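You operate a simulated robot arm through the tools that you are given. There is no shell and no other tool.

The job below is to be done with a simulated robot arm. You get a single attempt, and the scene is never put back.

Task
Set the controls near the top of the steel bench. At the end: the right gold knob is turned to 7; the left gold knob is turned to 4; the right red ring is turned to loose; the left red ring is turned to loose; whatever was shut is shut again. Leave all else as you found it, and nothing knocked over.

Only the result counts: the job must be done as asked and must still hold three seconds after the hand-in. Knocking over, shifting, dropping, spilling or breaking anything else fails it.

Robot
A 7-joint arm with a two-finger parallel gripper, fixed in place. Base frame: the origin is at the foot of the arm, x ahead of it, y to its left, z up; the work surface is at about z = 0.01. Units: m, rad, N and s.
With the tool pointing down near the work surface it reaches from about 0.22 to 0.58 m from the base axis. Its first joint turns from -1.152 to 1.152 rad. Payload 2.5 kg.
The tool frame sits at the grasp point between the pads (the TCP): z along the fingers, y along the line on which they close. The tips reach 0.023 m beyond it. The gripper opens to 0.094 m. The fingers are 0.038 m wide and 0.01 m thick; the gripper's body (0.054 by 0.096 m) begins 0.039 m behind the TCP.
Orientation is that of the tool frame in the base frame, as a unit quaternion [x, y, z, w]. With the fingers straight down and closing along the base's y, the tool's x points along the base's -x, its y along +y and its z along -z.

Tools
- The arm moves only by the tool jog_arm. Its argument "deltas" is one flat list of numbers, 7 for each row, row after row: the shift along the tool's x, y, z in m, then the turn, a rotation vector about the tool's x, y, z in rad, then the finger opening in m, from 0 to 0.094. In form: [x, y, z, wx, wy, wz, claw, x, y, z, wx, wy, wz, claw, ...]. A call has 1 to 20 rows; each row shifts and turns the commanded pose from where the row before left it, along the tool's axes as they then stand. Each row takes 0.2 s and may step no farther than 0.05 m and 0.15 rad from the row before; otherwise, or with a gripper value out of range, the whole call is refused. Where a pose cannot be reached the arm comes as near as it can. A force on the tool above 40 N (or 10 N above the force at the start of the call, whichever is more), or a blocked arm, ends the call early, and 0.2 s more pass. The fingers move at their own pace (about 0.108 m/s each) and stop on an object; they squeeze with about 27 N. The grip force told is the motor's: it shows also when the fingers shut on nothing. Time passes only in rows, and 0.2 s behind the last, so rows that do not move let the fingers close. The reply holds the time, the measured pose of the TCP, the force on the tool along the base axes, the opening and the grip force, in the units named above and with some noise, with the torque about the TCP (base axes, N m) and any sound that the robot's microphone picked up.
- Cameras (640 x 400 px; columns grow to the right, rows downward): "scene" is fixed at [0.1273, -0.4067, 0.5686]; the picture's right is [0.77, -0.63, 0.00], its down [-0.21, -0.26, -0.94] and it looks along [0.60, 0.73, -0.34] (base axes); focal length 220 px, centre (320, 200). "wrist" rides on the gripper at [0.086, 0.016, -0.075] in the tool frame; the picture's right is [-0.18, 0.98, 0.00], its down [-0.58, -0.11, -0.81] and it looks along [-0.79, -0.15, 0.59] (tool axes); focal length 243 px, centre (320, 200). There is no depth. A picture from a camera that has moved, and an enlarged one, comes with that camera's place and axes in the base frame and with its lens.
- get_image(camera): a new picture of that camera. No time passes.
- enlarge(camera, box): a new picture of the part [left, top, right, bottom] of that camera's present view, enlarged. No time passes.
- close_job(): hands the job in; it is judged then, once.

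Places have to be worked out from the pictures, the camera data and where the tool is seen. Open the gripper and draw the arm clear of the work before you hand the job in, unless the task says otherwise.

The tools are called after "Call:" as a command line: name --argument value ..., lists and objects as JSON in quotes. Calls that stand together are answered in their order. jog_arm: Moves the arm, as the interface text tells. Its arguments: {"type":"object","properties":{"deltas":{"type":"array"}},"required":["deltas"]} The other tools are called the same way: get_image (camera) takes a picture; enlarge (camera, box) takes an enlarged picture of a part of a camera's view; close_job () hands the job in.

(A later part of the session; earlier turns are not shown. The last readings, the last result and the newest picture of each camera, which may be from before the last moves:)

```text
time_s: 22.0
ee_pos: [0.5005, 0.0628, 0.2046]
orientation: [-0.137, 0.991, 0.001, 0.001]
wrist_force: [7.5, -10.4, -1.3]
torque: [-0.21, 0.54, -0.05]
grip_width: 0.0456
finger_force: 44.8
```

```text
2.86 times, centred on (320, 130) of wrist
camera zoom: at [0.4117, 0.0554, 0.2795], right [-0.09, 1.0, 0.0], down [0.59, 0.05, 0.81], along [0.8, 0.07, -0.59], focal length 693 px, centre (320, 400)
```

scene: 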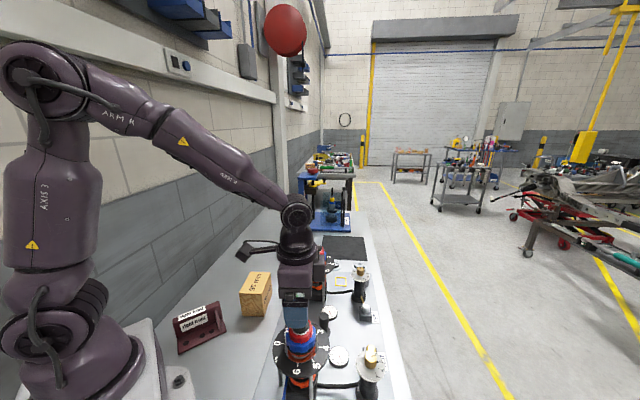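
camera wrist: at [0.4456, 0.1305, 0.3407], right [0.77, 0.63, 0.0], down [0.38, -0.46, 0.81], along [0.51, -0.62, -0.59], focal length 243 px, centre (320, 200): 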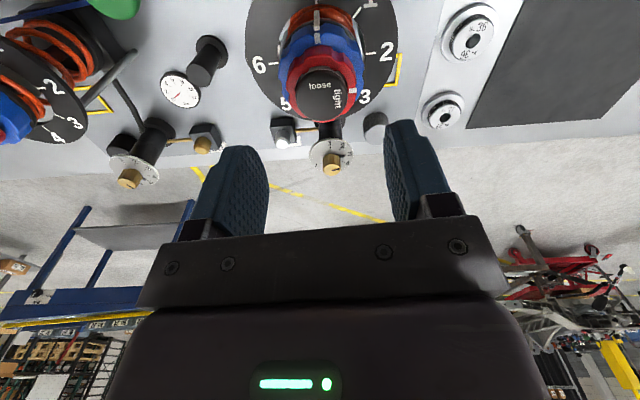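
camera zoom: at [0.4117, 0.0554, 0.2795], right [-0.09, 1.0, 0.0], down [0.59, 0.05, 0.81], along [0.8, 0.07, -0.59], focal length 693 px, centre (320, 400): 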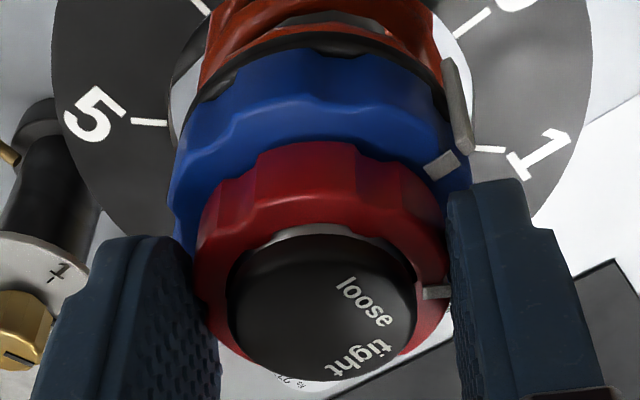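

About 56° turned. Correct again along −y and continue toward the stop.

Call:
jog_arm --deltas '[-0.0005, -0.0014, 0, 0, 0, 0, 0.03, 0, 0, 0, 0, 0, -0.1, 0.03, 0, 0, 0, 0, 0, -0.1, 0.03, 0, 0, 0, 0, 0, -0.1, 0.03, 0, 0, 0, 0, 0, 0, 0.03]'

Call:
enlarge --camera "wrist" --box '[220, 60, 420, 200]'

```text
time_s: 23.2
ee_pos: [0.5, 0.0618, 0.2036]
orientation: [-0.284, 0.959, 0.0, 0.001]
wrist_force: [-1.3, -1.2, 5.7]
torque: [0.16, -0.1, -0.02]
grip_width: 0.0455
finger_force: 44.6
```

```text
2.86 times, centred on (320, 130) of wrist
camera zoom: at [0.4183, 0.0292, 0.2792], right [-0.38, 0.93, 0.0], down [0.55, 0.22, 0.81], along [0.75, 0.31, -0.59], focal length 693 px, centre (320, 400)
```

zoom: 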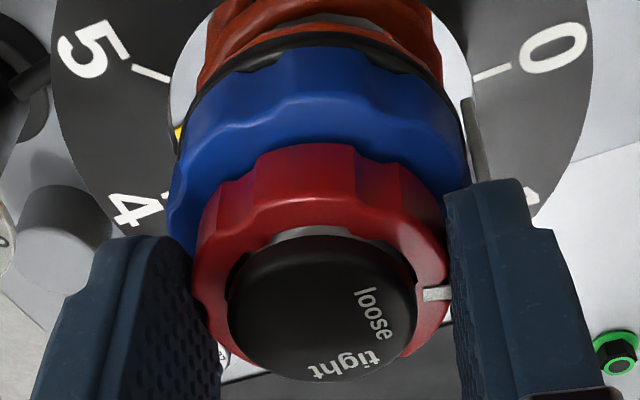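

Load is low now and 73° has been turned; the last ~17° to the "loose" stop follows.

Call:
jog_arm --deltas '[0, 0, 0, 0, 0, -0.1, 0.03, 0, 0, 0, 0, 0, -0.1, 0.03, 0, 0, 0, 0, 0, -0.09, 0.03, 0, 0, 0, 0, 0, 0, 0.03]'

Call:
enlarge --camera "wrist" --box '[220, 60, 420, 200]'

```text
time_s: 24.2
ee_pos: [0.5006, 0.0623, 0.2047]
orientation: [-0.418, 0.909, 0.001, 0.001]
wrist_force: [5.0, 2.4, 1.7]
torque: [0.15, -0.03, -1.04]
grip_width: 0.0456
finger_force: 45.4
```

```text
2.86 times, centred on (320, 130) of wrist
camera zoom: at [0.4314, 0.0068, 0.2792], right [-0.63, 0.78, 0.0], down [0.46, 0.37, 0.81], along [0.63, 0.51, -0.59], focal length 693 px, centre (320, 400)
```

zoom: 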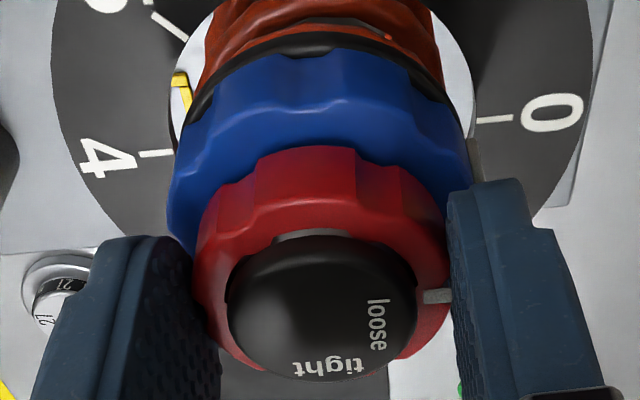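

Torque −1.04 N·m: the right ring is at its "loose" stop. I'll open and rise.

Call:
jog_arm --deltas '[0, 0, 0, 0, 0, 0, 0.065, 0, 0, 0, 0, 0, 0, 0.065, 0, 0, -0.02, 0, 0, 0, 0.065, 0, 0, -0.04, 0, 0, 0, 0.065, 0, 0, 0, 0, 0, 0, 0.065]'

Call:
enlarge --camera "wrist" --box '[220, 0, 420, 140]'

Call:
enlarge --camera "scene" --box '[255, 225, 415, 375]'

```text
time_s: 25.4
ee_pos: [0.5009, 0.0614, 0.2642]
orientation: [-0.418, 0.908, 0.0, 0.0]
wrist_force: [-0.3, -0.3, -0.4]
torque: [0.01, 0.02, 0.0]
grip_width: 0.0651
finger_force: 0.1
```

```text
2.86 times, centred on (320, 70) of wrist
camera zoom: at [0.4318, 0.0061, 0.3393], right [-0.63, 0.78, 0.0], down [0.46, 0.37, 0.81], along [0.63, 0.51, -0.59], focal length 693 px, centre (320, 571)
```

zoom: 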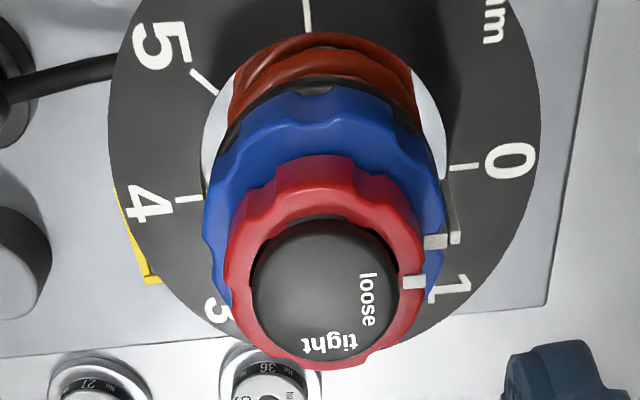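

```text
2.67 times, centred on (335, 300) of scene
camera zoom: at [0.1273, -0.4067, 0.5686], right [0.77, -0.63, 0.0], down [-0.21, -0.26, -0.94], along [0.6, 0.73, -0.34], focal length 587 px, centre (280, -67)
```

zoom: 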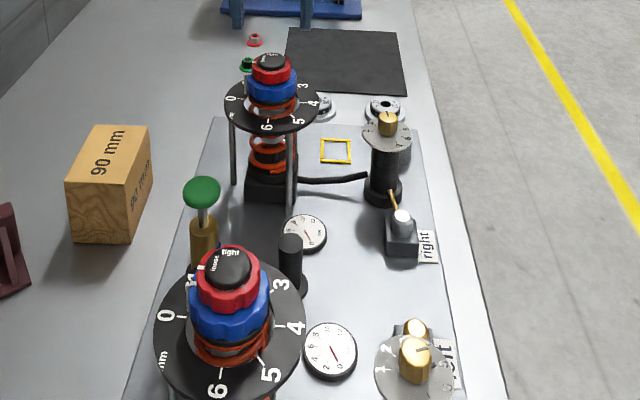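

Both red rings now read "loose" with blue rings unchanged. Next the gold knobs: I'll move to view the right knob (estimated axis (0.600,−0.0365), top z≈0.122).

Call:
jog_arm --deltas '[0, 0, 0, 0, 0, 0.1437, 0.06, 0, 0, 0, 0, 0, 0.1437, 0.06, 0, 0, 0, 0, 0, 0.1437, 0.06, 0, 0, 0, 0, 0, 0.1437, 0.06, 0, 0, 0, 0, 0, 0.1437, 0.06, 0, 0, 0, 0, 0, 0.1437, 0.06, -0.0145, -0.0457, 0, 0, 0, 0, 0.06, -0.0145, -0.0457, 0, 0, 0, 0, 0.06, 0, 0, 0, 0, 0, 0, 0.06]'

Call:
get_image --camera "wrist"

Call:
enlarge --camera "wrist" --box '[260, 60, 400, 160]'

Call:
get_image --camera "scene"

```text
time_s: 27.4
ee_pos: [0.5296, -0.0301, 0.2646]
orientation: [0.0, 1.0, 0.0, 0.0]
wrist_force: [-0.1, 0.4, -0.2]
torque: [0.01, 0.01, 0.01]
grip_width: 0.06
finger_force: 0.1
```

```text
taken
camera wrist: at [0.4422, -0.0145, 0.34], right [0.18, 0.98, 0.0], down [0.58, -0.11, 0.81], along [0.79, -0.15, -0.59], focal length 243 px, centre (320, 200)
```

wrist: 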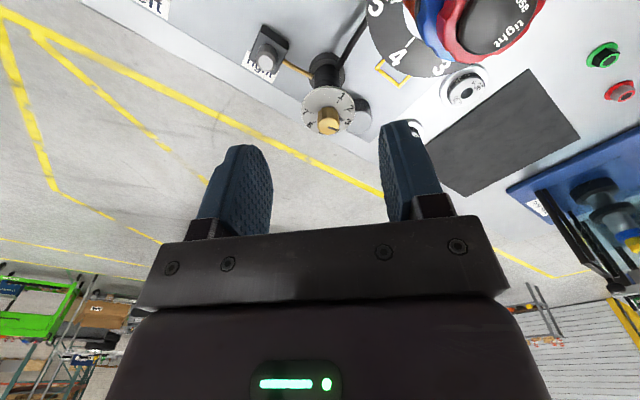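

```text
4.00 times, centred on (330, 110) of wrist
camera zoom: at [0.4422, -0.0145, 0.34], right [0.18, 0.98, 0.0], down [0.58, -0.11, 0.81], along [0.79, -0.15, -0.59], focal length 970 px, centre (280, 560)
```

zoom: 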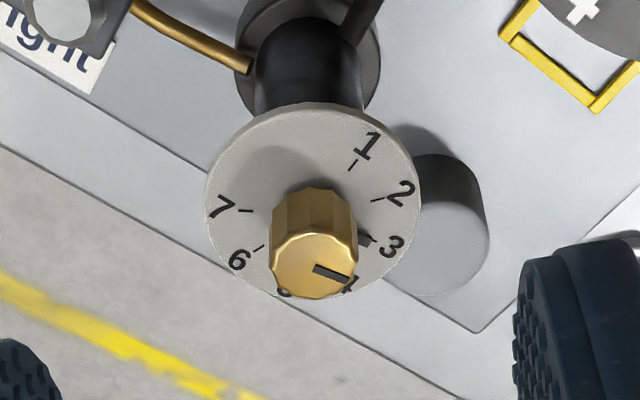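

```text
taken
```

scene: 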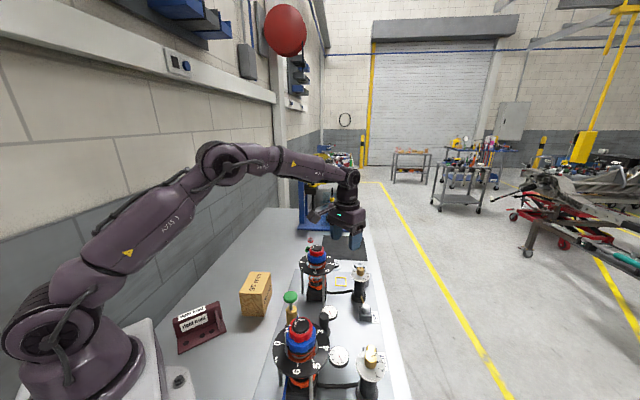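

The right knob's pointer (dark tab at its base plus slot on top) is at 3, so it needs four steps clockwise to 7. I'll yaw to about +75° and move above it at (0.601,−0.037), checking that the reach holds.

Call:
jog_arm --deltas '[0, 0, 0, 0, 0, -0.1455, 0.055, 0, 0, 0, 0, 0, -0.1455, 0.055, 0, 0, 0, 0, 0, -0.1455, 0.055, 0, 0, 0, 0, 0, -0.1455, 0.055, 0, 0, 0, 0, 0, -0.1455, 0.055, 0, 0, 0, 0, 0, -0.1455, 0.055, 0, 0, 0, 0, 0, -0.1455, 0.055, 0, 0, 0, 0, 0, -0.1455, 0.055, 0, 0, 0, 0, 0, -0.1455, 0.055, -0.0059, -0.0354, 0, 0, 0, 0, 0.055, -0.0059, -0.0354, 0, 0, 0, 0, 0.055, 0, 0, 0, 0, 0, 0, 0.055]'

Call:
get_image --camera "wrist"

Call:
enlarge --camera "wrist" --box '[250, 40, 390, 140]'

```text
time_s: 30.0
ee_pos: [0.5894, -0.034, 0.2639]
orientation: [-0.609, 0.793, 0.001, -0.001]
wrist_force: [0.7, 0.3, 0.7]
torque: [-0.03, 0.0, 0.01]
grip_width: 0.0551
finger_force: 0.0
out of reach, approached as far as the arm can: row 11
```

```text
taken
camera wrist: at [0.551, -0.1135, 0.3392], right [-0.9, 0.43, 0.0], down [0.26, 0.53, 0.81], along [0.35, 0.73, -0.59], focal length 243 px, centre (320, 200)
```

wrist: 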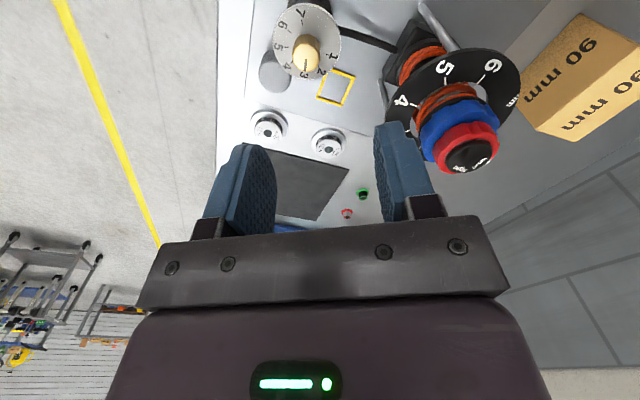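

```text
4.00 times, centred on (320, 90) of wrist
camera zoom: at [0.551, -0.1135, 0.3392], right [-0.9, 0.43, 0.0], down [0.26, 0.53, 0.81], along [0.35, 0.73, -0.59], focal length 970 px, centre (320, 640)
```

zoom: 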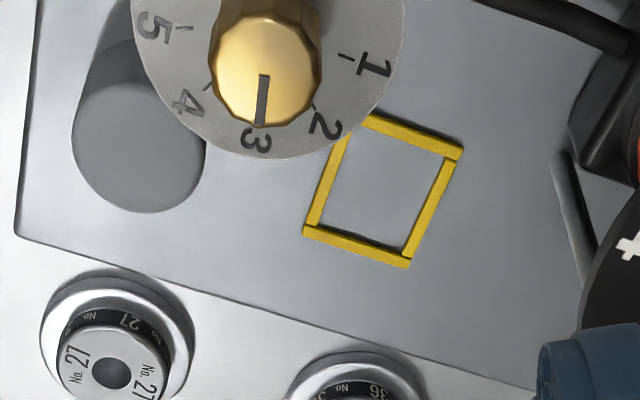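

At z≈0.264 the arm stops at r≈0.59, but reach should be better lower down. I'll lower to z≈0.175 (tips still well above the knob) and check where it settles.

Call:
jog_arm --deltas '[0, 0, 0.03, 0, 0, 0, 0.055, 0, 0, 0.03, 0, 0, 0, 0.055, 0, 0, 0.03, 0, 0, 0, 0.055, 0, 0, 0, 0, 0, 0, 0.055]'

Call:
get_image --camera "wrist"

Call:
enlarge --camera "scene" --box '[320, 230, 400, 290]'

```text
time_s: 31.0
ee_pos: [0.5879, -0.033, 0.1749]
orientation: [-0.608, 0.794, 0.0, 0.0]
wrist_force: [0.2, -0.1, -0.7]
torque: [0.0, 0.0, 0.02]
grip_width: 0.0549
finger_force: 0.0
```

```text
taken
camera wrist: at [0.5499, -0.1132, 0.2498], right [-0.9, 0.43, 0.0], down [0.26, 0.53, 0.81], along [0.35, 0.73, -0.59], focal length 243 px, centre (320, 200)
```

wrist: 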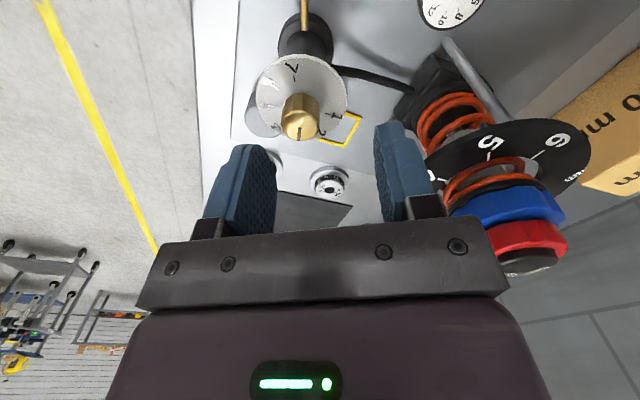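

```text
6.67 times, centred on (360, 260) of scene
camera zoom: at [0.1273, -0.4067, 0.5686], right [0.77, -0.63, 0.0], down [-0.21, -0.26, -0.94], along [0.6, 0.73, -0.34], focal length 1468 px, centre (53, -200)
```

zoom: 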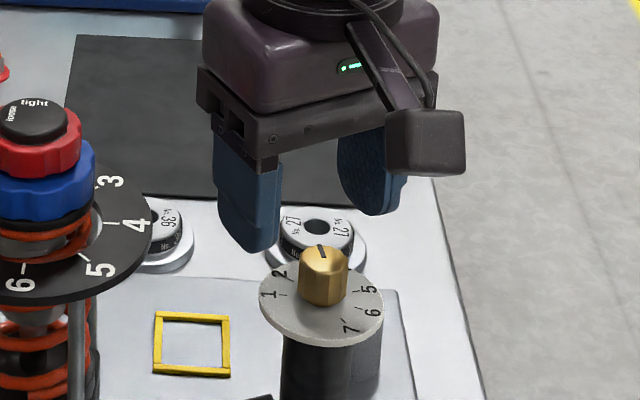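

The commanded pose was clipped to the reachable one. Now lower, I'll try pushing out again by 13.5 mm toward the knob axis.

Call:
jog_arm --deltas '[-0.0016, -0.0135, 0, 0, 0, 0, 0.055, 0, 0, 0, 0, 0, 0, 0.055]'

Call:
enlarge --camera "wrist" --box '[230, 40, 410, 170]'

```text
time_s: 31.6
ee_pos: [0.6004, -0.0361, 0.1735]
orientation: [-0.61, 0.793, 0.0, 0.0]
wrist_force: [0.6, 0.0, 0.6]
torque: [-0.01, 0.0, -0.02]
grip_width: 0.0551
finger_force: 0.0
```

```text
3.08 times, centred on (320, 105) of wrist
camera zoom: at [0.5622, -0.1156, 0.2495], right [-0.9, 0.43, 0.0], down [0.26, 0.53, 0.81], along [0.35, 0.73, -0.59], focal length 746 px, centre (320, 492)
```

zoom: 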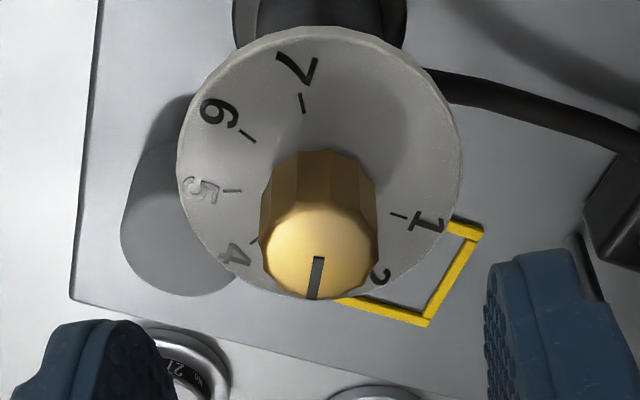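

Reached (0.600,−0.036) at z=0.1735, and the knob top triangulates to about (0.6004,−0.0352,0.126). I'll nudge and descend to z≈0.134 with fingers open around the knob.

Call:
jog_arm --deltas '[-0.0008, 0.0002, 0.015, 0, 0, 0, 0.05, 0, 0, 0.015, 0, 0, 0, 0.05, 0, 0, 0.0095, 0, 0, 0, 0.05, 0, 0, 0, 0, 0, 0, 0.05]'

Call:
enlarge --camera "wrist" --box '[220, 60, 420, 200]'

Call:
enlarge --camera "scene" --box '[320, 235, 400, 295]'

```text
time_s: 32.6
ee_pos: [0.6013, -0.0352, 0.1357]
orientation: [-0.61, 0.793, 0.0, 0.0]
wrist_force: [0.3, 1.1, -0.4]
torque: [-0.03, 0.02, -0.01]
grip_width: 0.0498
finger_force: 0.1
```

```text
2.86 times, centred on (320, 130) of wrist
camera zoom: at [0.5628, -0.1158, 0.2103], right [-0.9, 0.43, 0.0], down [0.25, 0.53, 0.81], along [0.35, 0.73, -0.59], focal length 693 px, centre (320, 400)
```

zoom: 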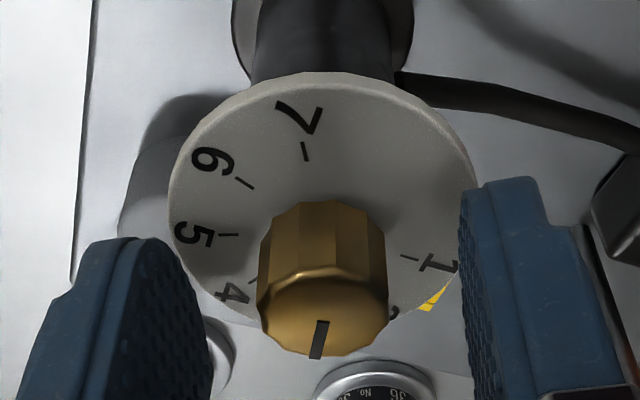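

```text
6.67 times, centred on (360, 265) of scene
camera zoom: at [0.1273, -0.4067, 0.5686], right [0.77, -0.63, 0.0], down [-0.21, -0.26, -0.94], along [0.6, 0.73, -0.34], focal length 1468 px, centre (53, -233)
```

zoom: 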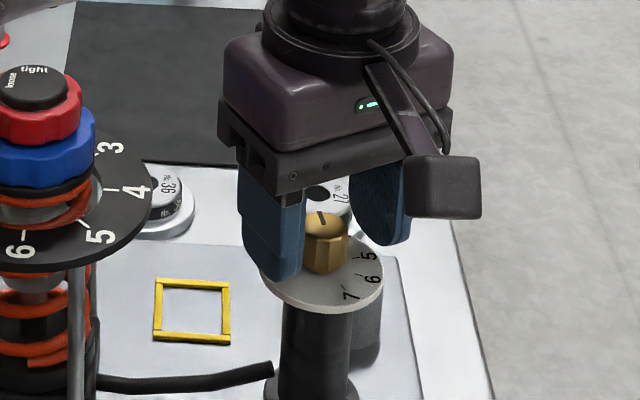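

The knob sits centred between the fingers. Closing to grip it.

Call:
jog_arm --deltas '[0, 0.0004, 0.001, 0, 0, 0, 0.03, 0, 0, 0, 0, 0, 0, 0.01, 0, 0, 0, 0, 0, 0, 0.01, 0, 0, 0, 0, 0, 0, 0.01]'

Call:
enlarge --camera "wrist" --box '[220, 60, 420, 200]'

```text
time_s: 33.6
ee_pos: [0.6004, -0.0363, 0.1343]
orientation: [-0.61, 0.793, 0.001, -0.001]
wrist_force: [-13.9, 1.2, 4.0]
torque: [0.3, -0.19, 0.03]
grip_width: 0.0235
finger_force: 45.0
```

```text
2.86 times, centred on (320, 130) of wrist
camera zoom: at [0.5625, -0.1159, 0.2093], right [-0.9, 0.43, 0.0], down [0.26, 0.53, 0.81], along [0.35, 0.73, -0.59], focal length 693 px, centre (320, 400)
```

zoom: 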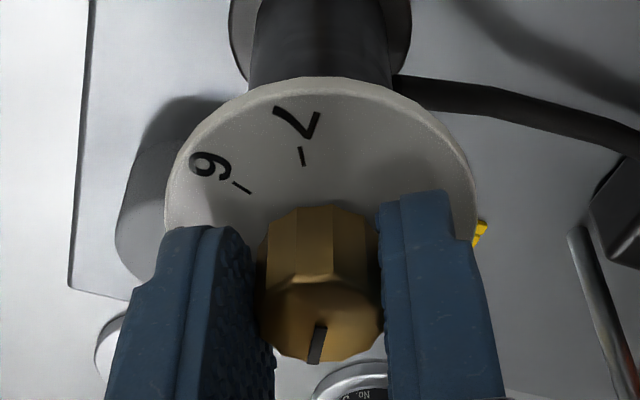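

Gripped at 0.0235 m; −13.9 N in x indicates the knob is ~1.7 mm nearer the base, so I'll relax that way and begin turning clockwise.

Call:
jog_arm --deltas '[0, 0.0018, 0, 0, 0, 0, 0.01, 0, 0, 0, 0, 0, 0.1, 0.01, 0, 0, 0, 0, 0, 0.1, 0.01, 0, 0, 0, 0, 0, 0.1, 0.01, 0, 0, 0, 0, 0, 0, 0.01]'

Call:
enlarge --camera "wrist" --box '[220, 60, 420, 200]'

```text
time_s: 34.8
ee_pos: [0.6004, -0.0361, 0.1343]
orientation: [-0.483, 0.876, 0.0, 0.001]
wrist_force: [22.2, -3.4, -5.1]
torque: [-0.56, 0.38, -0.03]
grip_width: 0.0237
finger_force: 45.1
```

```text
2.86 times, centred on (320, 130) of wrist
camera zoom: at [0.5398, -0.1007, 0.209], right [-0.73, 0.68, 0.0], down [0.4, 0.43, 0.81], along [0.55, 0.59, -0.59], focal length 693 px, centre (320, 400)
```

zoom: 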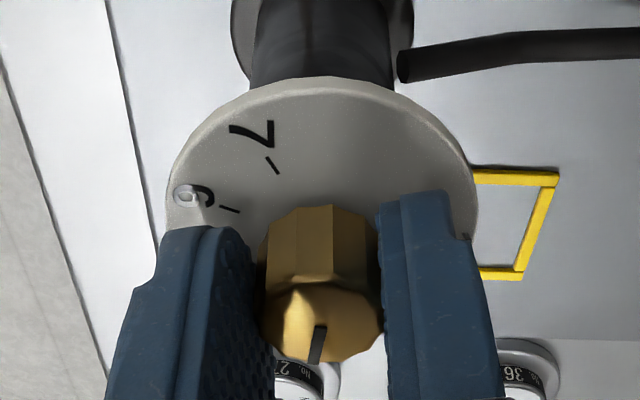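

The knob follows. Force reversed to +22 N in x, so 1.8 mm was too much (stiffness ≈20 N/mm); shift back ~1 mm and continue turning.

Call:
jog_arm --deltas '[-0.0004, -0.001, 0, 0, 0, 0, 0.01, 0, 0, 0, 0, 0, 0.1, 0.01, 0, 0, 0, 0, 0, 0.1, 0.01, 0, 0, 0, 0, 0, 0.1, 0.01, 0, 0, 0, 0, 0, 0, 0.01]'

Call:
enlarge --camera "wrist" --box '[220, 60, 420, 200]'

```text
time_s: 36.0
ee_pos: [0.6002, -0.0362, 0.1328]
orientation: [-0.347, 0.938, 0.001, -0.001]
wrist_force: [-8.0, -3.8, 5.8]
torque: [0.37, -0.86, 0.0]
grip_width: 0.0234
finger_force: 44.9
```

```text
2.86 times, centred on (320, 130) of wrist
camera zoom: at [0.5236, -0.08, 0.2093], right [-0.5, 0.87, 0.0], down [0.51, 0.3, 0.81], along [0.7, 0.4, -0.59], focal length 693 px, centre (320, 400)
```

zoom: 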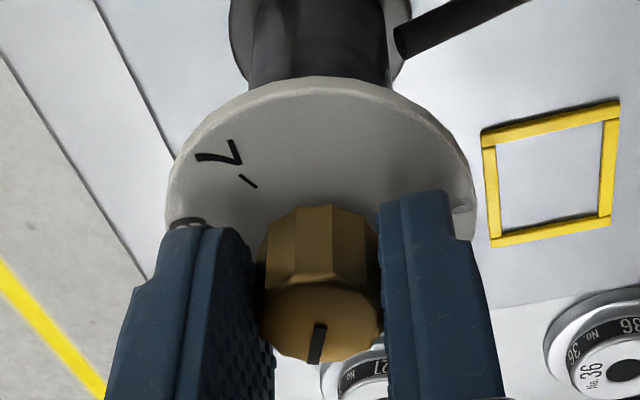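

Turned ~34°. Continue with tiny correction.

Call:
jog_arm --deltas '[0.0003, 0.0001, 0, 0, 0, 0.1, 0.01, 0, 0, 0, 0, 0, 0.1, 0.01, 0, 0, 0, 0, 0, 0.1, 0.01, 0, 0, 0, 0, 0, 0, 0.01]'

Call:
enlarge --camera "wrist" --box '[220, 60, 420, 200]'

```text
time_s: 37.0
ee_pos: [0.5996, -0.0357, 0.1341]
orientation: [-0.203, 0.979, 0.0, -0.002]
wrist_force: [-13.9, 3.6, 9.8]
torque: [-0.42, 0.42, 0.02]
grip_width: 0.0234
finger_force: 44.8
```

```text
2.86 times, centred on (320, 130) of wrist
camera zoom: at [0.5139, -0.0553, 0.2093], right [-0.22, 0.97, 0.0], down [0.58, 0.13, 0.81], along [0.79, 0.18, -0.59], focal length 693 px, centre (320, 400)
```

zoom: 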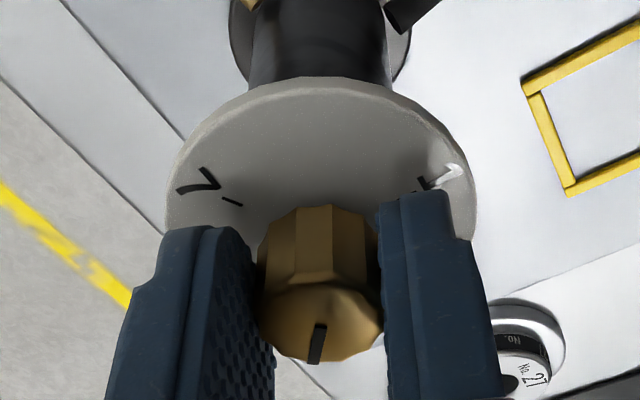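

Turned ~51°; now relieve the small load and turn another 0.45 rad.

Call:
jog_arm --deltas '[0.0005, 0.0004, 0, 0, 0, 0.1, 0.01, 0, 0, 0, 0, 0, 0.1, 0.01, 0, 0, 0, 0, 0, 0.1, 0.01, 0, 0, 0, 0, 0, 0, 0.01]'

Call:
enlarge --camera "wrist" --box '[220, 60, 420, 200]'

Call:
enlarge --camera "scene" --box '[320, 225, 400, 285]'

```text
time_s: 38.0
ee_pos: [0.6007, -0.0363, 0.1344]
orientation: [-0.055, 0.998, 0.0, 0.001]
wrist_force: [-12.4, 5.1, 13.2]
torque: [-0.33, 0.65, 0.03]
grip_width: 0.0231
finger_force: 44.8
```

```text
2.86 times, centred on (320, 130) of wrist
camera zoom: at [0.5118, -0.0286, 0.2091], right [0.08, 1.0, 0.0], down [0.59, -0.04, 0.81], along [0.8, -0.06, -0.59], focal length 693 px, centre (320, 400)
```

zoom: 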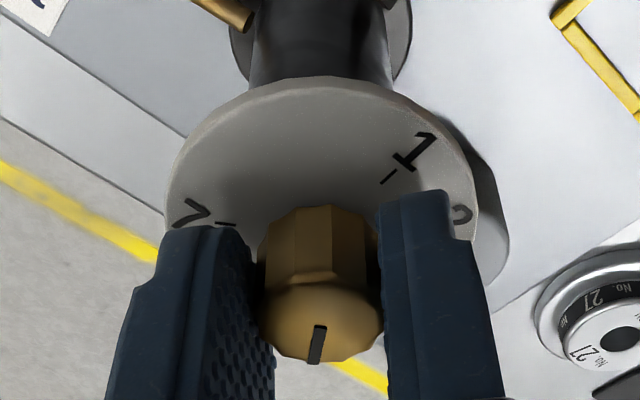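

```text
6.67 times, centred on (360, 255) of scene
camera zoom: at [0.1272, -0.4067, 0.5686], right [0.77, -0.63, 0.0], down [-0.21, -0.26, -0.94], along [0.6, 0.73, -0.34], focal length 1468 px, centre (53, -167)
```

zoom: 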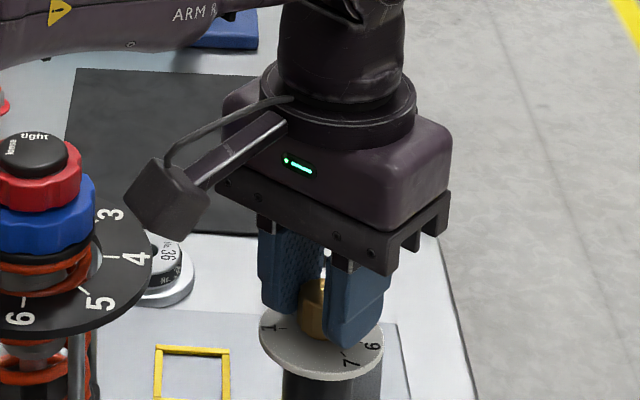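

About 69° turned. Camera is clear of the tower; I'll continue 0.3 rad more before regripping, relieving the loads.

Call:
jog_arm --deltas '[0.0006, 0.0003, -0.0005, 0, 0, 0.1, 0.01, 0, 0, 0, 0, 0, 0.1, 0.01, 0, 0, 0, 0, 0, 0.1, 0.01, 0, 0, 0, 0, 0, 0, 0.01]'

Call:
enlarge --camera "wrist" --box '[220, 60, 420, 200]'

```text
time_s: 39.0
ee_pos: [0.5997, -0.0344, 0.1338]
orientation: [0.096, 0.995, 0.0, 0.003]
wrist_force: [14.0, 8.1, -2.9]
torque: [-0.19, -0.45, 0.05]
grip_width: 0.0234
finger_force: 45.3
```

```text
2.86 times, centred on (320, 130) of wrist
camera zoom: at [0.5173, -0.0027, 0.2087], right [0.37, 0.93, 0.0], down [0.55, -0.22, 0.81], along [0.75, -0.3, -0.59], focal length 693 px, centre (320, 400)
```

zoom: 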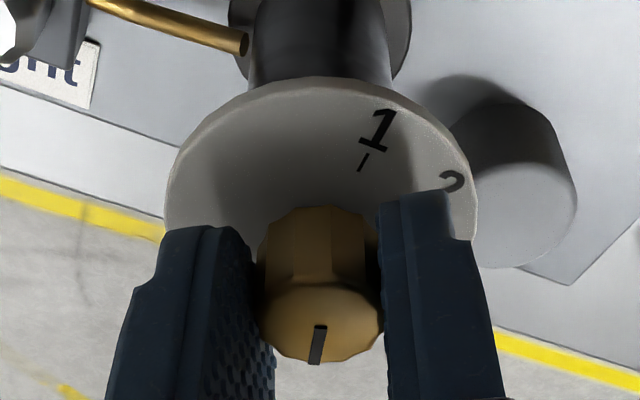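

Yaw is −11° after ~86° of turn. I'll release, rise 35 mm and check the dial.

Call:
jog_arm --deltas '[0, 0, 0, 0, 0, 0, 0.05, 0, 0, 0, 0, 0, 0, 0.05, 0, 0, -0.02, 0, 0, 0, 0.05, 0, 0, -0.02, 0, 0, 0, 0.05, 0, 0, 0, 0, 0, 0, 0.05]'

Call:
enlarge --camera "wrist" --box '[240, 50, 400, 170]'

```text
time_s: 40.2
ee_pos: [0.5983, -0.0359, 0.1751]
orientation: [0.094, 0.996, 0.0, 0.0]
wrist_force: [0.0, 1.2, -0.2]
torque: [0.0, 0.0, 0.04]
grip_width: 0.0501
finger_force: 0.1
```

```text
3.33 times, centred on (320, 110) of wrist
camera zoom: at [0.5168, -0.0033, 0.2492], right [0.37, 0.93, 0.0], down [0.55, -0.22, 0.81], along [0.75, -0.3, -0.59], focal length 809 px, centre (320, 500)
```

zoom: 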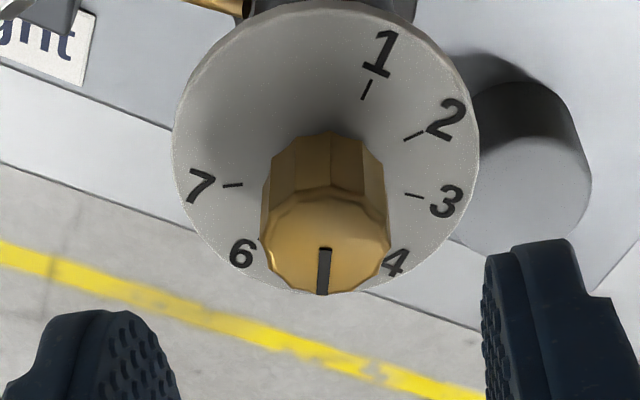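

The tick fit gives 40° per step with dial centre ≈(0.601,−0.036): 3 at 54°, 5 at −26°, 7 at −106° in base angle. The slot now reads ≈ −26°, i.e. about 5, so 80° more is needed. I'll rotate back to yaw +72° for a second stroke.

Call:
jog_arm --deltas '[0, 0, 0, 0, 0, -0.1449, 0.05, 0, 0, 0, 0, 0, -0.1449, 0.05, 0, 0, 0, 0, 0, -0.1449, 0.05, 0, 0, 0, 0, 0, -0.1449, 0.05, 0, 0, 0, 0, 0, -0.1449, 0.05, 0, 0, 0, 0, 0, -0.1449, 0.05, 0, 0, 0, 0, 0, -0.1449, 0.05, 0, 0, 0, 0, 0, -0.1449, 0.05, 0, 0, 0, 0, 0, -0.1449, 0.05, 0, 0, 0, 0, 0, -0.1449, 0.05, 0, 0, 0, 0, 0, 0, 0.05]'

Call:
enlarge --camera "wrist" --box '[240, 50, 400, 170]'

```text
time_s: 42.6
ee_pos: [0.5998, -0.0359, 0.1734]
orientation: [-0.589, 0.808, 0.0, 0.0]
wrist_force: [0.1, 0.2, -0.5]
torque: [0.04, -0.03, 0.02]
grip_width: 0.0499
finger_force: 0.0
```

```text
3.33 times, centred on (320, 110) of wrist
camera zoom: at [0.5567, -0.1129, 0.2491], right [-0.88, 0.48, 0.0], down [0.28, 0.52, 0.81], along [0.38, 0.71, -0.59], focal length 809 px, centre (320, 500)
```

zoom: 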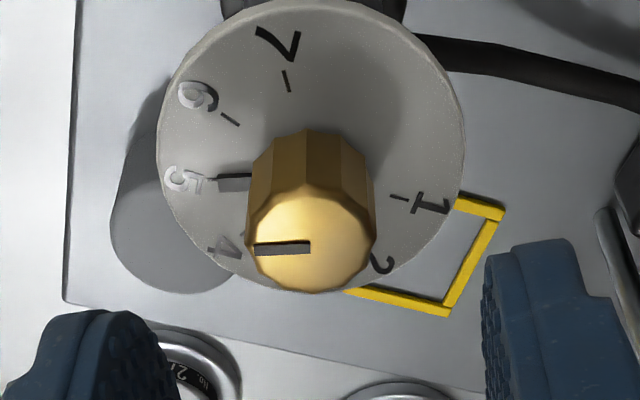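

The pointer tab clearly sits at 5. Descending again for the second stroke.

Call:
jog_arm --deltas '[0, -0.0008, 0.02, 0, 0, 0, 0.045, 0, 0, 0.0195, 0, 0, 0, 0.045, 0, 0, 0, 0, 0, 0, 0.03, 0, 0, 0, 0, 0, 0, 0.01, 0, 0, 0, 0, 0, 0, 0.01, 0, 0, 0, 0, 0, 0, 0.01]'

Call:
enlarge --camera "wrist" --box '[220, 60, 420, 200]'

```text
time_s: 44.0
ee_pos: [0.6006, -0.0363, 0.1343]
orientation: [-0.588, 0.809, -0.002, 0.001]
wrist_force: [25.7, -4.2, -9.5]
torque: [-0.22, 0.13, -0.03]
grip_width: 0.0233
finger_force: 44.8
```

```text
2.86 times, centred on (320, 130) of wrist
camera zoom: at [0.5578, -0.1139, 0.2091], right [-0.88, 0.48, 0.0], down [0.28, 0.52, 0.81], along [0.39, 0.71, -0.59], focal length 693 px, centre (320, 400)
```

zoom: 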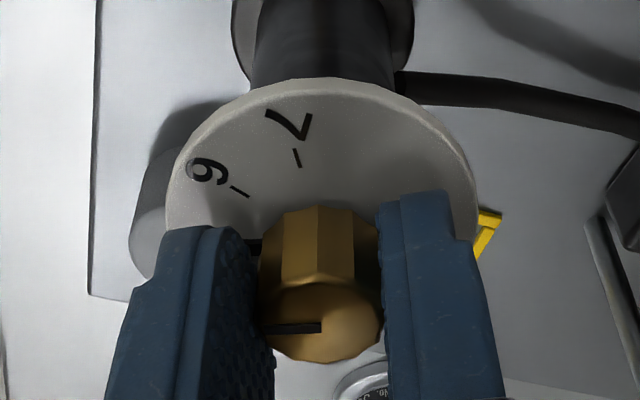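

Gripped; 25.7 N in +x, so I'll shift ~1.2 mm outward and begin the second clockwise stroke.

Call:
jog_arm --deltas '[-0.0002, -0.0012, 0.0003, 0, 0, 0, 0.01, 0, 0, 0, 0, 0, 0.1, 0.01, 0, 0, 0, 0, 0, 0.1, 0.01, 0, 0, 0, 0, 0, 0.1, 0.01, 0, 0, 0, 0, 0, 0, 0.01]'

Call:
enlarge --camera "wrist" --box '[220, 60, 420, 200]'

```text
time_s: 45.2
ee_pos: [0.5987, -0.0358, 0.134]
orientation: [-0.46, 0.888, 0.0, -0.002]
wrist_force: [-18.2, -6.2, 7.8]
torque: [0.29, -0.3, 0.03]
grip_width: 0.0238
finger_force: 45.0
```

```text
2.86 times, centred on (320, 130) of wrist
camera zoom: at [0.537, -0.0976, 0.2096], right [-0.7, 0.72, 0.0], down [0.43, 0.41, 0.8], along [0.58, 0.56, -0.59], focal length 693 px, centre (320, 400)
```

zoom: 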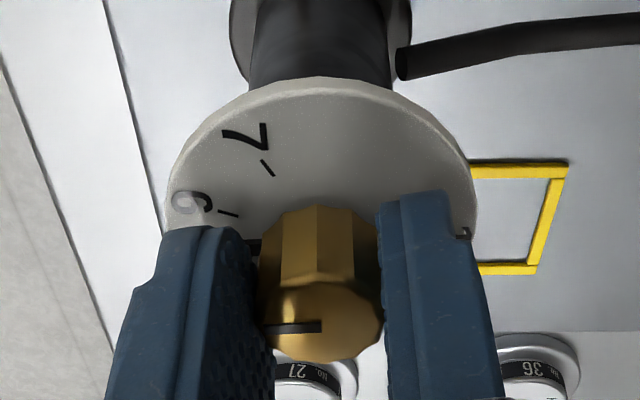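

Continuing, with a small shift to relieve the load.

Call:
jog_arm --deltas '[0.0007, 0.0005, 0, 0, 0, 0, 0.01, 0, 0, 0, 0, 0, 0.1, 0.01, 0, 0, 0, 0, 0, 0.1, 0.01, 0, 0, 0, 0, 0, 0.1, 0.01, 0, 0, 0, 0, 0, 0, 0.01]'

Call:
enlarge --camera "wrist" --box '[220, 60, 420, 200]'

```text
time_s: 46.4
ee_pos: [0.6005, -0.0367, 0.1337]
orientation: [-0.323, 0.946, 0.001, 0.0]
wrist_force: [-11.3, -5.7, 3.0]
torque: [0.07, -0.51, -0.01]
grip_width: 0.0236
finger_force: 44.7
```

```text
2.86 times, centred on (320, 130) of wrist
camera zoom: at [0.5212, -0.076, 0.2093], right [-0.45, 0.89, 0.0], down [0.53, 0.27, 0.81], along [0.72, 0.37, -0.59], focal length 693 px, centre (320, 400)
```

zoom: 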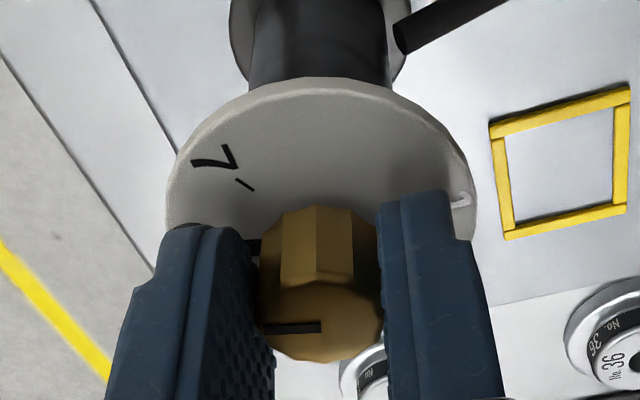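

34° of this stroke done; continue.

Call:
jog_arm --deltas '[0.0006, 0.0001, 0, 0, 0, 0, 0.01, 0, 0, 0, 0, 0, 0.1, 0.01, 0, 0, 0, 0, 0, 0.1, 0.01, 0, 0, 0, 0, 0, 0.1, 0.01, 0, 0, 0, 0, 0, 0, 0.01]'

Call:
enlarge --camera "wrist" --box '[220, 60, 420, 200]'

```text
time_s: 47.6
ee_pos: [0.6001, -0.0365, 0.1332]
orientation: [-0.178, 0.984, 0.001, 0.0]
wrist_force: [-10.6, 4.2, 2.5]
torque: [0.01, -0.41, 0.03]
grip_width: 0.0236
finger_force: 45.3
```

```text
2.86 times, centred on (320, 130) of wrist
camera zoom: at [0.5128, -0.051, 0.2093], right [-0.17, 0.99, 0.0], down [0.58, 0.1, 0.81], along [0.79, 0.14, -0.59], focal length 693 px, centre (320, 400)
```

zoom: 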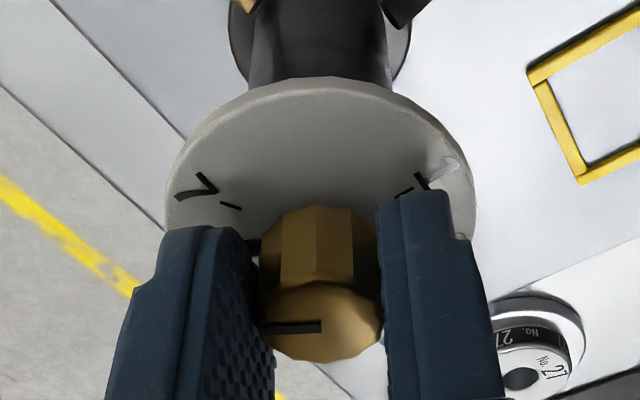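

~28° left in this stroke; continuing with 0.3 then a check.

Call:
jog_arm --deltas '[0.0004, 0.0003, 0, 0, 0, 0, 0.01, 0, 0, 0, 0, 0, 0.1, 0.01, 0, 0, 0, 0, 0, 0.1, 0.01, 0, 0, 0, 0, 0, 0.1, 0.01, 0, 0, 0, 0, 0, 0, 0.01]'

Call:
enlarge --camera "wrist" --box '[220, 60, 420, 200]'

```text
time_s: 48.8
ee_pos: [0.598, -0.0357, 0.1341]
orientation: [-0.029, 1.0, 0.0, 0.0]
wrist_force: [13.1, 5.0, -12.5]
torque: [0.0, -0.51, 0.0]
grip_width: 0.0235
finger_force: 45.1
```

```text
2.86 times, centred on (320, 130) of wrist
camera zoom: at [0.511, -0.0242, 0.2094], right [0.13, 0.99, 0.0], down [0.59, -0.08, 0.81], along [0.8, -0.1, -0.59], focal length 693 px, centre (320, 400)
```

zoom: 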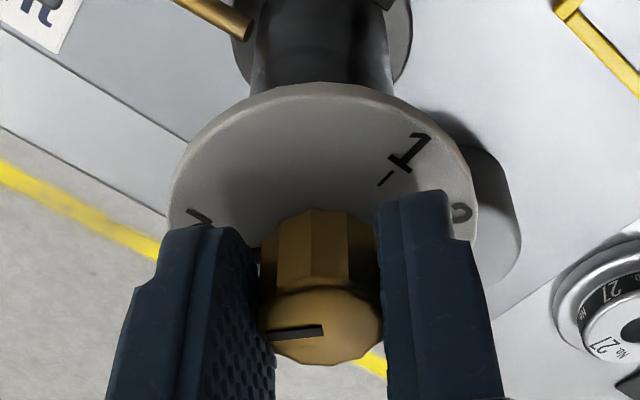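

The knob seems to have slipped a few degrees relative to the fingers. I'll relieve the load, add 0.2 rad, then release and read the dial.

Call:
jog_arm --deltas '[-0.0006, 0.0002, 0.0004, 0, 0, 0, 0.01, 0, 0, 0, 0, 0, 0.1, 0.01, 0, 0, 0, 0, 0, 0.1, 0.01, 0, 0, 0, 0, 0, 0, 0.01]'

Call:
enlarge --camera "wrist" --box '[220, 60, 420, 200]'

```text
time_s: 49.8
ee_pos: [0.5978, -0.0345, 0.133]
orientation: [0.07, 0.998, 0.001, -0.002]
wrist_force: [-14.1, 12.6, 3.9]
torque: [0.05, 0.14, 0.04]
grip_width: 0.0233
finger_force: 44.8
```

```text
2.86 times, centred on (320, 130) of wrist
camera zoom: at [0.5153, -0.0068, 0.2098], right [0.32, 0.95, 0.0], down [0.56, -0.19, 0.8], along [0.76, -0.26, -0.59], focal length 693 px, centre (320, 400)
```

zoom: 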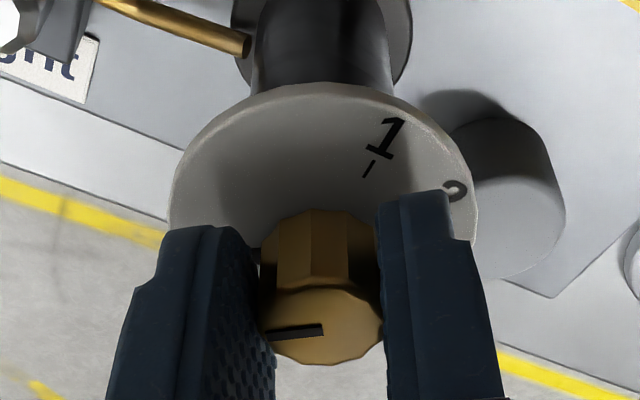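

Now release and rise to read the dial.

Call:
jog_arm --deltas '[0, 0, 0, 0, 0, 0, 0.05, 0, 0, 0, 0, 0, 0, 0.05, 0, 0, -0.02, 0, 0, 0, 0.05, 0, 0, -0.02, 0, 0, 0, 0.05, 0, 0, 0, 0, 0, 0, 0.05]'

Call:
enlarge --camera "wrist" --box '[240, 50, 400, 170]'

Call:
enlarge --camera "scene" --box '[340, 250, 390, 290]'

```text
time_s: 51.0
ee_pos: [0.5998, -0.0361, 0.1736]
orientation: [0.071, 0.997, 0.0, 0.0]
wrist_force: [-0.6, 0.7, 0.4]
torque: [0.01, -0.01, 0.02]
grip_width: 0.05
finger_force: 0.0
```

```text
3.33 times, centred on (320, 110) of wrist
camera zoom: at [0.5155, -0.0084, 0.2495], right [0.32, 0.95, 0.0], down [0.56, -0.19, 0.81], along [0.76, -0.26, -0.59], focal length 809 px, centre (320, 500)
```

zoom: 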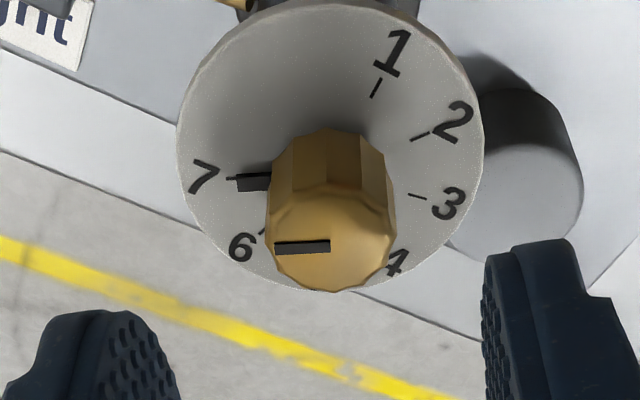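

```text
10.00 times, centred on (365, 270) of scene
camera zoom: at [0.1273, -0.4067, 0.5686], right [0.77, -0.63, 0.0], down [-0.21, -0.26, -0.94], along [0.6, 0.73, -0.34], focal length 2202 px, centre (-130, -500)
```

zoom: 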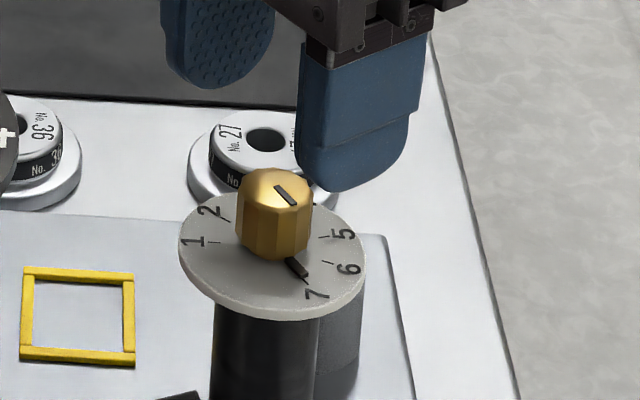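

The tab now lines up with 7. I'll zoom in more to confirm the alignment.

Call:
enlarge --camera "wrist" --box '[280, 85, 340, 130]'

Call:
enlarge --camera "scene" --box '[350, 262, 380, 282]'

```text
8.89 times, centred on (310, 108) of wrist
camera zoom: at [0.5155, -0.0084, 0.2495], right [0.32, 0.95, 0.0], down [0.56, -0.19, 0.81], along [0.76, -0.26, -0.59], focal length 2157 px, centre (409, 1022)
```

zoom: 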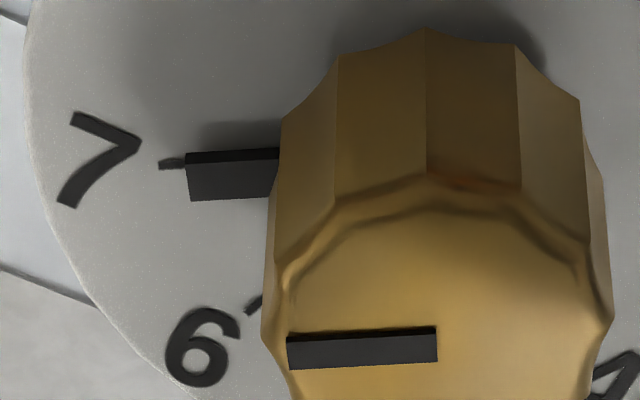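

```text
16.00 times, centred on (365, 272) of scene
camera zoom: at [0.1273, -0.4067, 0.5686], right [0.77, -0.63, 0.0], down [-0.21, -0.26, -0.94], along [0.6, 0.73, -0.34], focal length 3523 px, centre (-400, -952)
```

zoom: 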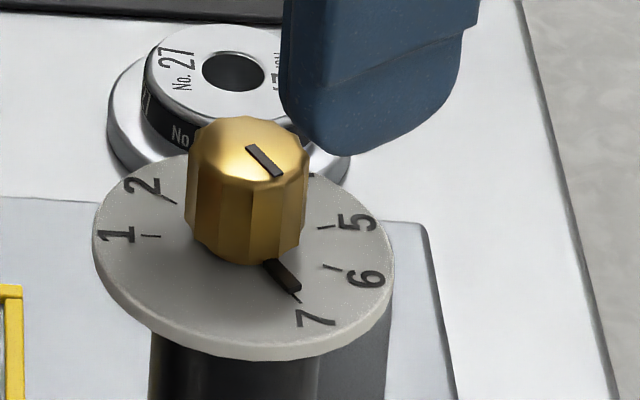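

Right knob confirmed at 7. Next the left knob: rotate to yaw 0, move inward and up, then travel to above (0.403,−0.233).

Call:
jog_arm --deltas '[0, 0, 0, 0, 0, -0.1417, 0.05, 0.03, 0, -0.03, 0, 0, 0, 0.05, 0.03, 0, -0.03, 0, 0, 0, 0.05, 0, 0, -0.03, 0, 0, 0, 0.05, 0.0274, -0.0395, 0, 0, 0, 0, 0.05, 0.0274, -0.0395, 0, 0, 0, 0, 0.05, 0.0274, -0.0395, 0, 0, 0, 0, 0.05, 0.0274, -0.0395, 0, 0, 0, 0, 0.05, 0.0274, -0.0393, 0, 0, 0, 0, 0.05, 0, 0, 0, 0, 0, 0, 0.05]'

Call:
enlarge --camera "wrist" --box '[240, 20, 400, 140]'

Call:
get_image --camera "wrist"

```text
time_s: 53.2
ee_pos: [0.4015, -0.2334, 0.2635]
orientation: [0.0, 1.0, 0.0, 0.0]
wrist_force: [0.3, -0.1, 0.1]
torque: [0.0, -0.01, 0.01]
grip_width: 0.0496
finger_force: 0.0
```

```text
3.33 times, centred on (320, 80) of wrist
camera zoom: at [0.3146, -0.2175, 0.3396], right [0.18, 0.98, 0.0], down [0.58, -0.11, 0.81], along [0.79, -0.15, -0.59], focal length 809 px, centre (320, 600)
```

zoom: 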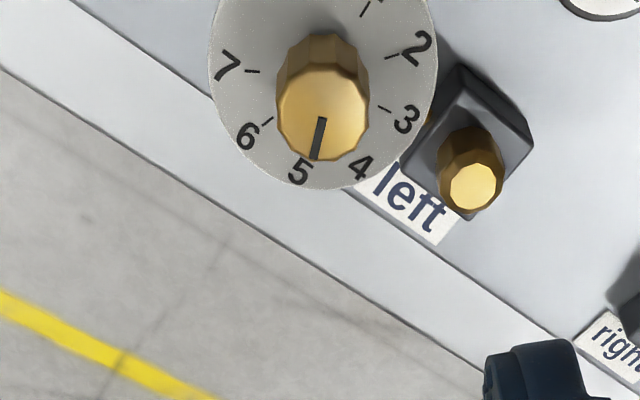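

```text
taken
camera wrist: at [0.3146, -0.2175, 0.3396], right [0.18, 0.98, 0.0], down [0.58, -0.11, 0.81], along [0.79, -0.15, -0.59], focal length 243 px, centre (320, 200)
```

wrist: 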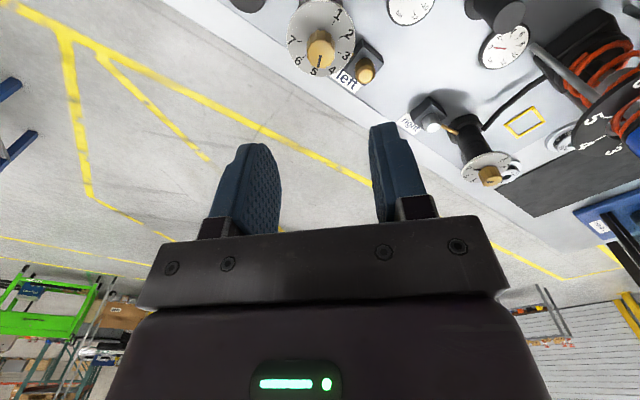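

Left dial reads 5 as expected. I'll shift 1 mm outward and descend to z≈0.1735 to verify alignment.

Call:
jog_arm --deltas '[-0.001, 0, 0.045, 0, 0, 0, 0.05, 0, 0, 0.045, 0, 0, 0, 0.05, 0, 0, 0, 0, 0, 0, 0.05]'

Call:
enlarge --camera "wrist" --box '[240, 50, 400, 170]'

```text
time_s: 54.0
ee_pos: [0.4035, -0.2329, 0.1731]
orientation: [0.0, 1.0, 0.0, 0.0]
wrist_force: [0.5, 0.0, 0.5]
torque: [-0.03, -0.01, 0.02]
grip_width: 0.05
finger_force: 0.0
```

```text
3.33 times, centred on (320, 110) of wrist
camera zoom: at [0.3173, -0.2174, 0.2484], right [0.18, 0.98, 0.0], down [0.58, -0.11, 0.81], along [0.79, -0.15, -0.59], focal length 809 px, centre (320, 500)
```

zoom: 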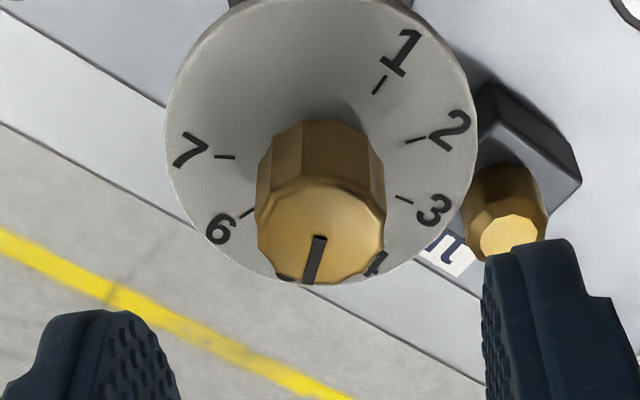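

The knob and disc are centred under the gripper. Descend to z≈0.134 and close on the knob.

Call:
jog_arm --deltas '[0, 0, 0.02, 0, 0, 0, 0.045, 0, 0, 0.0195, 0, 0, 0, 0.045, 0, 0, 0, 0, 0, 0, 0.03, 0, 0, 0, 0, 0, 0, 0.01, 0, 0, 0, 0, 0, 0, 0.01, 0, 0, 0, 0, 0, 0, 0.01]'

Call:
enlarge --camera "wrist" --box '[220, 60, 420, 200]'

```text
time_s: 55.4
ee_pos: [0.4034, -0.2334, 0.1341]
orientation: [0.001, 1.0, 0.0, 0.0]
wrist_force: [2.6, -4.8, -7.8]
torque: [0.28, -0.34, 0.03]
grip_width: 0.0237
finger_force: 45.4
```

```text
2.86 times, centred on (320, 130) of wrist
camera zoom: at [0.3156, -0.217, 0.2096], right [0.18, 0.98, 0.0], down [0.58, -0.11, 0.81], along [0.79, -0.15, -0.59], focal length 693 px, centre (320, 400)
```

zoom: 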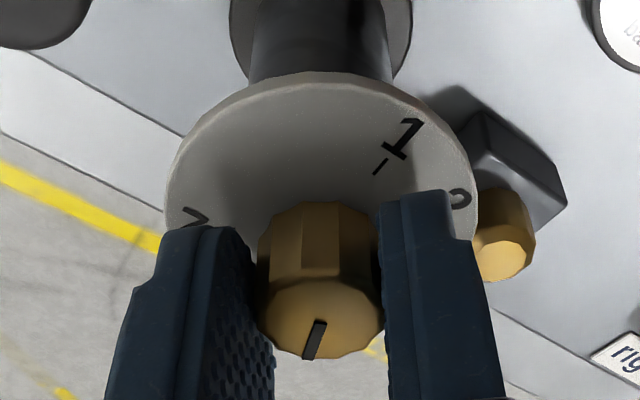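

Gripped cleanly with little side load. Turning counter-clockwise: first 0.4 rad of the ~0.70 rad.

Call:
jog_arm --deltas '[0, -0.0003, 0, 0, 0, -0.1, 0.01, 0, 0, 0, 0, 0, -0.1, 0.01, 0, 0, 0, 0, 0, -0.1, 0.01, 0, 0, 0, 0, 0, -0.1, 0.01, 0, 0, 0, 0, 0, 0, 0.01]'

Call:
enlarge --camera "wrist" --box '[220, 60, 420, 200]'

```text
time_s: 56.6
ee_pos: [0.4036, -0.2343, 0.1341]
orientation: [-0.199, 0.98, 0.001, -0.001]
wrist_force: [-3.7, 1.1, -3.7]
torque: [-0.89, 1.1, -0.04]
grip_width: 0.0235
finger_force: 45.1
```

```text
2.86 times, centred on (320, 130) of wrist
camera zoom: at [0.3163, -0.2524, 0.2098], right [-0.21, 0.98, 0.0], down [0.58, 0.13, 0.81], along [0.79, 0.17, -0.59], focal length 693 px, centre (320, 400)
```

zoom: 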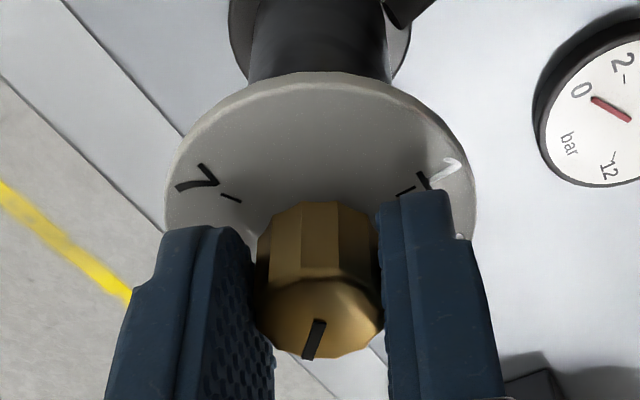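

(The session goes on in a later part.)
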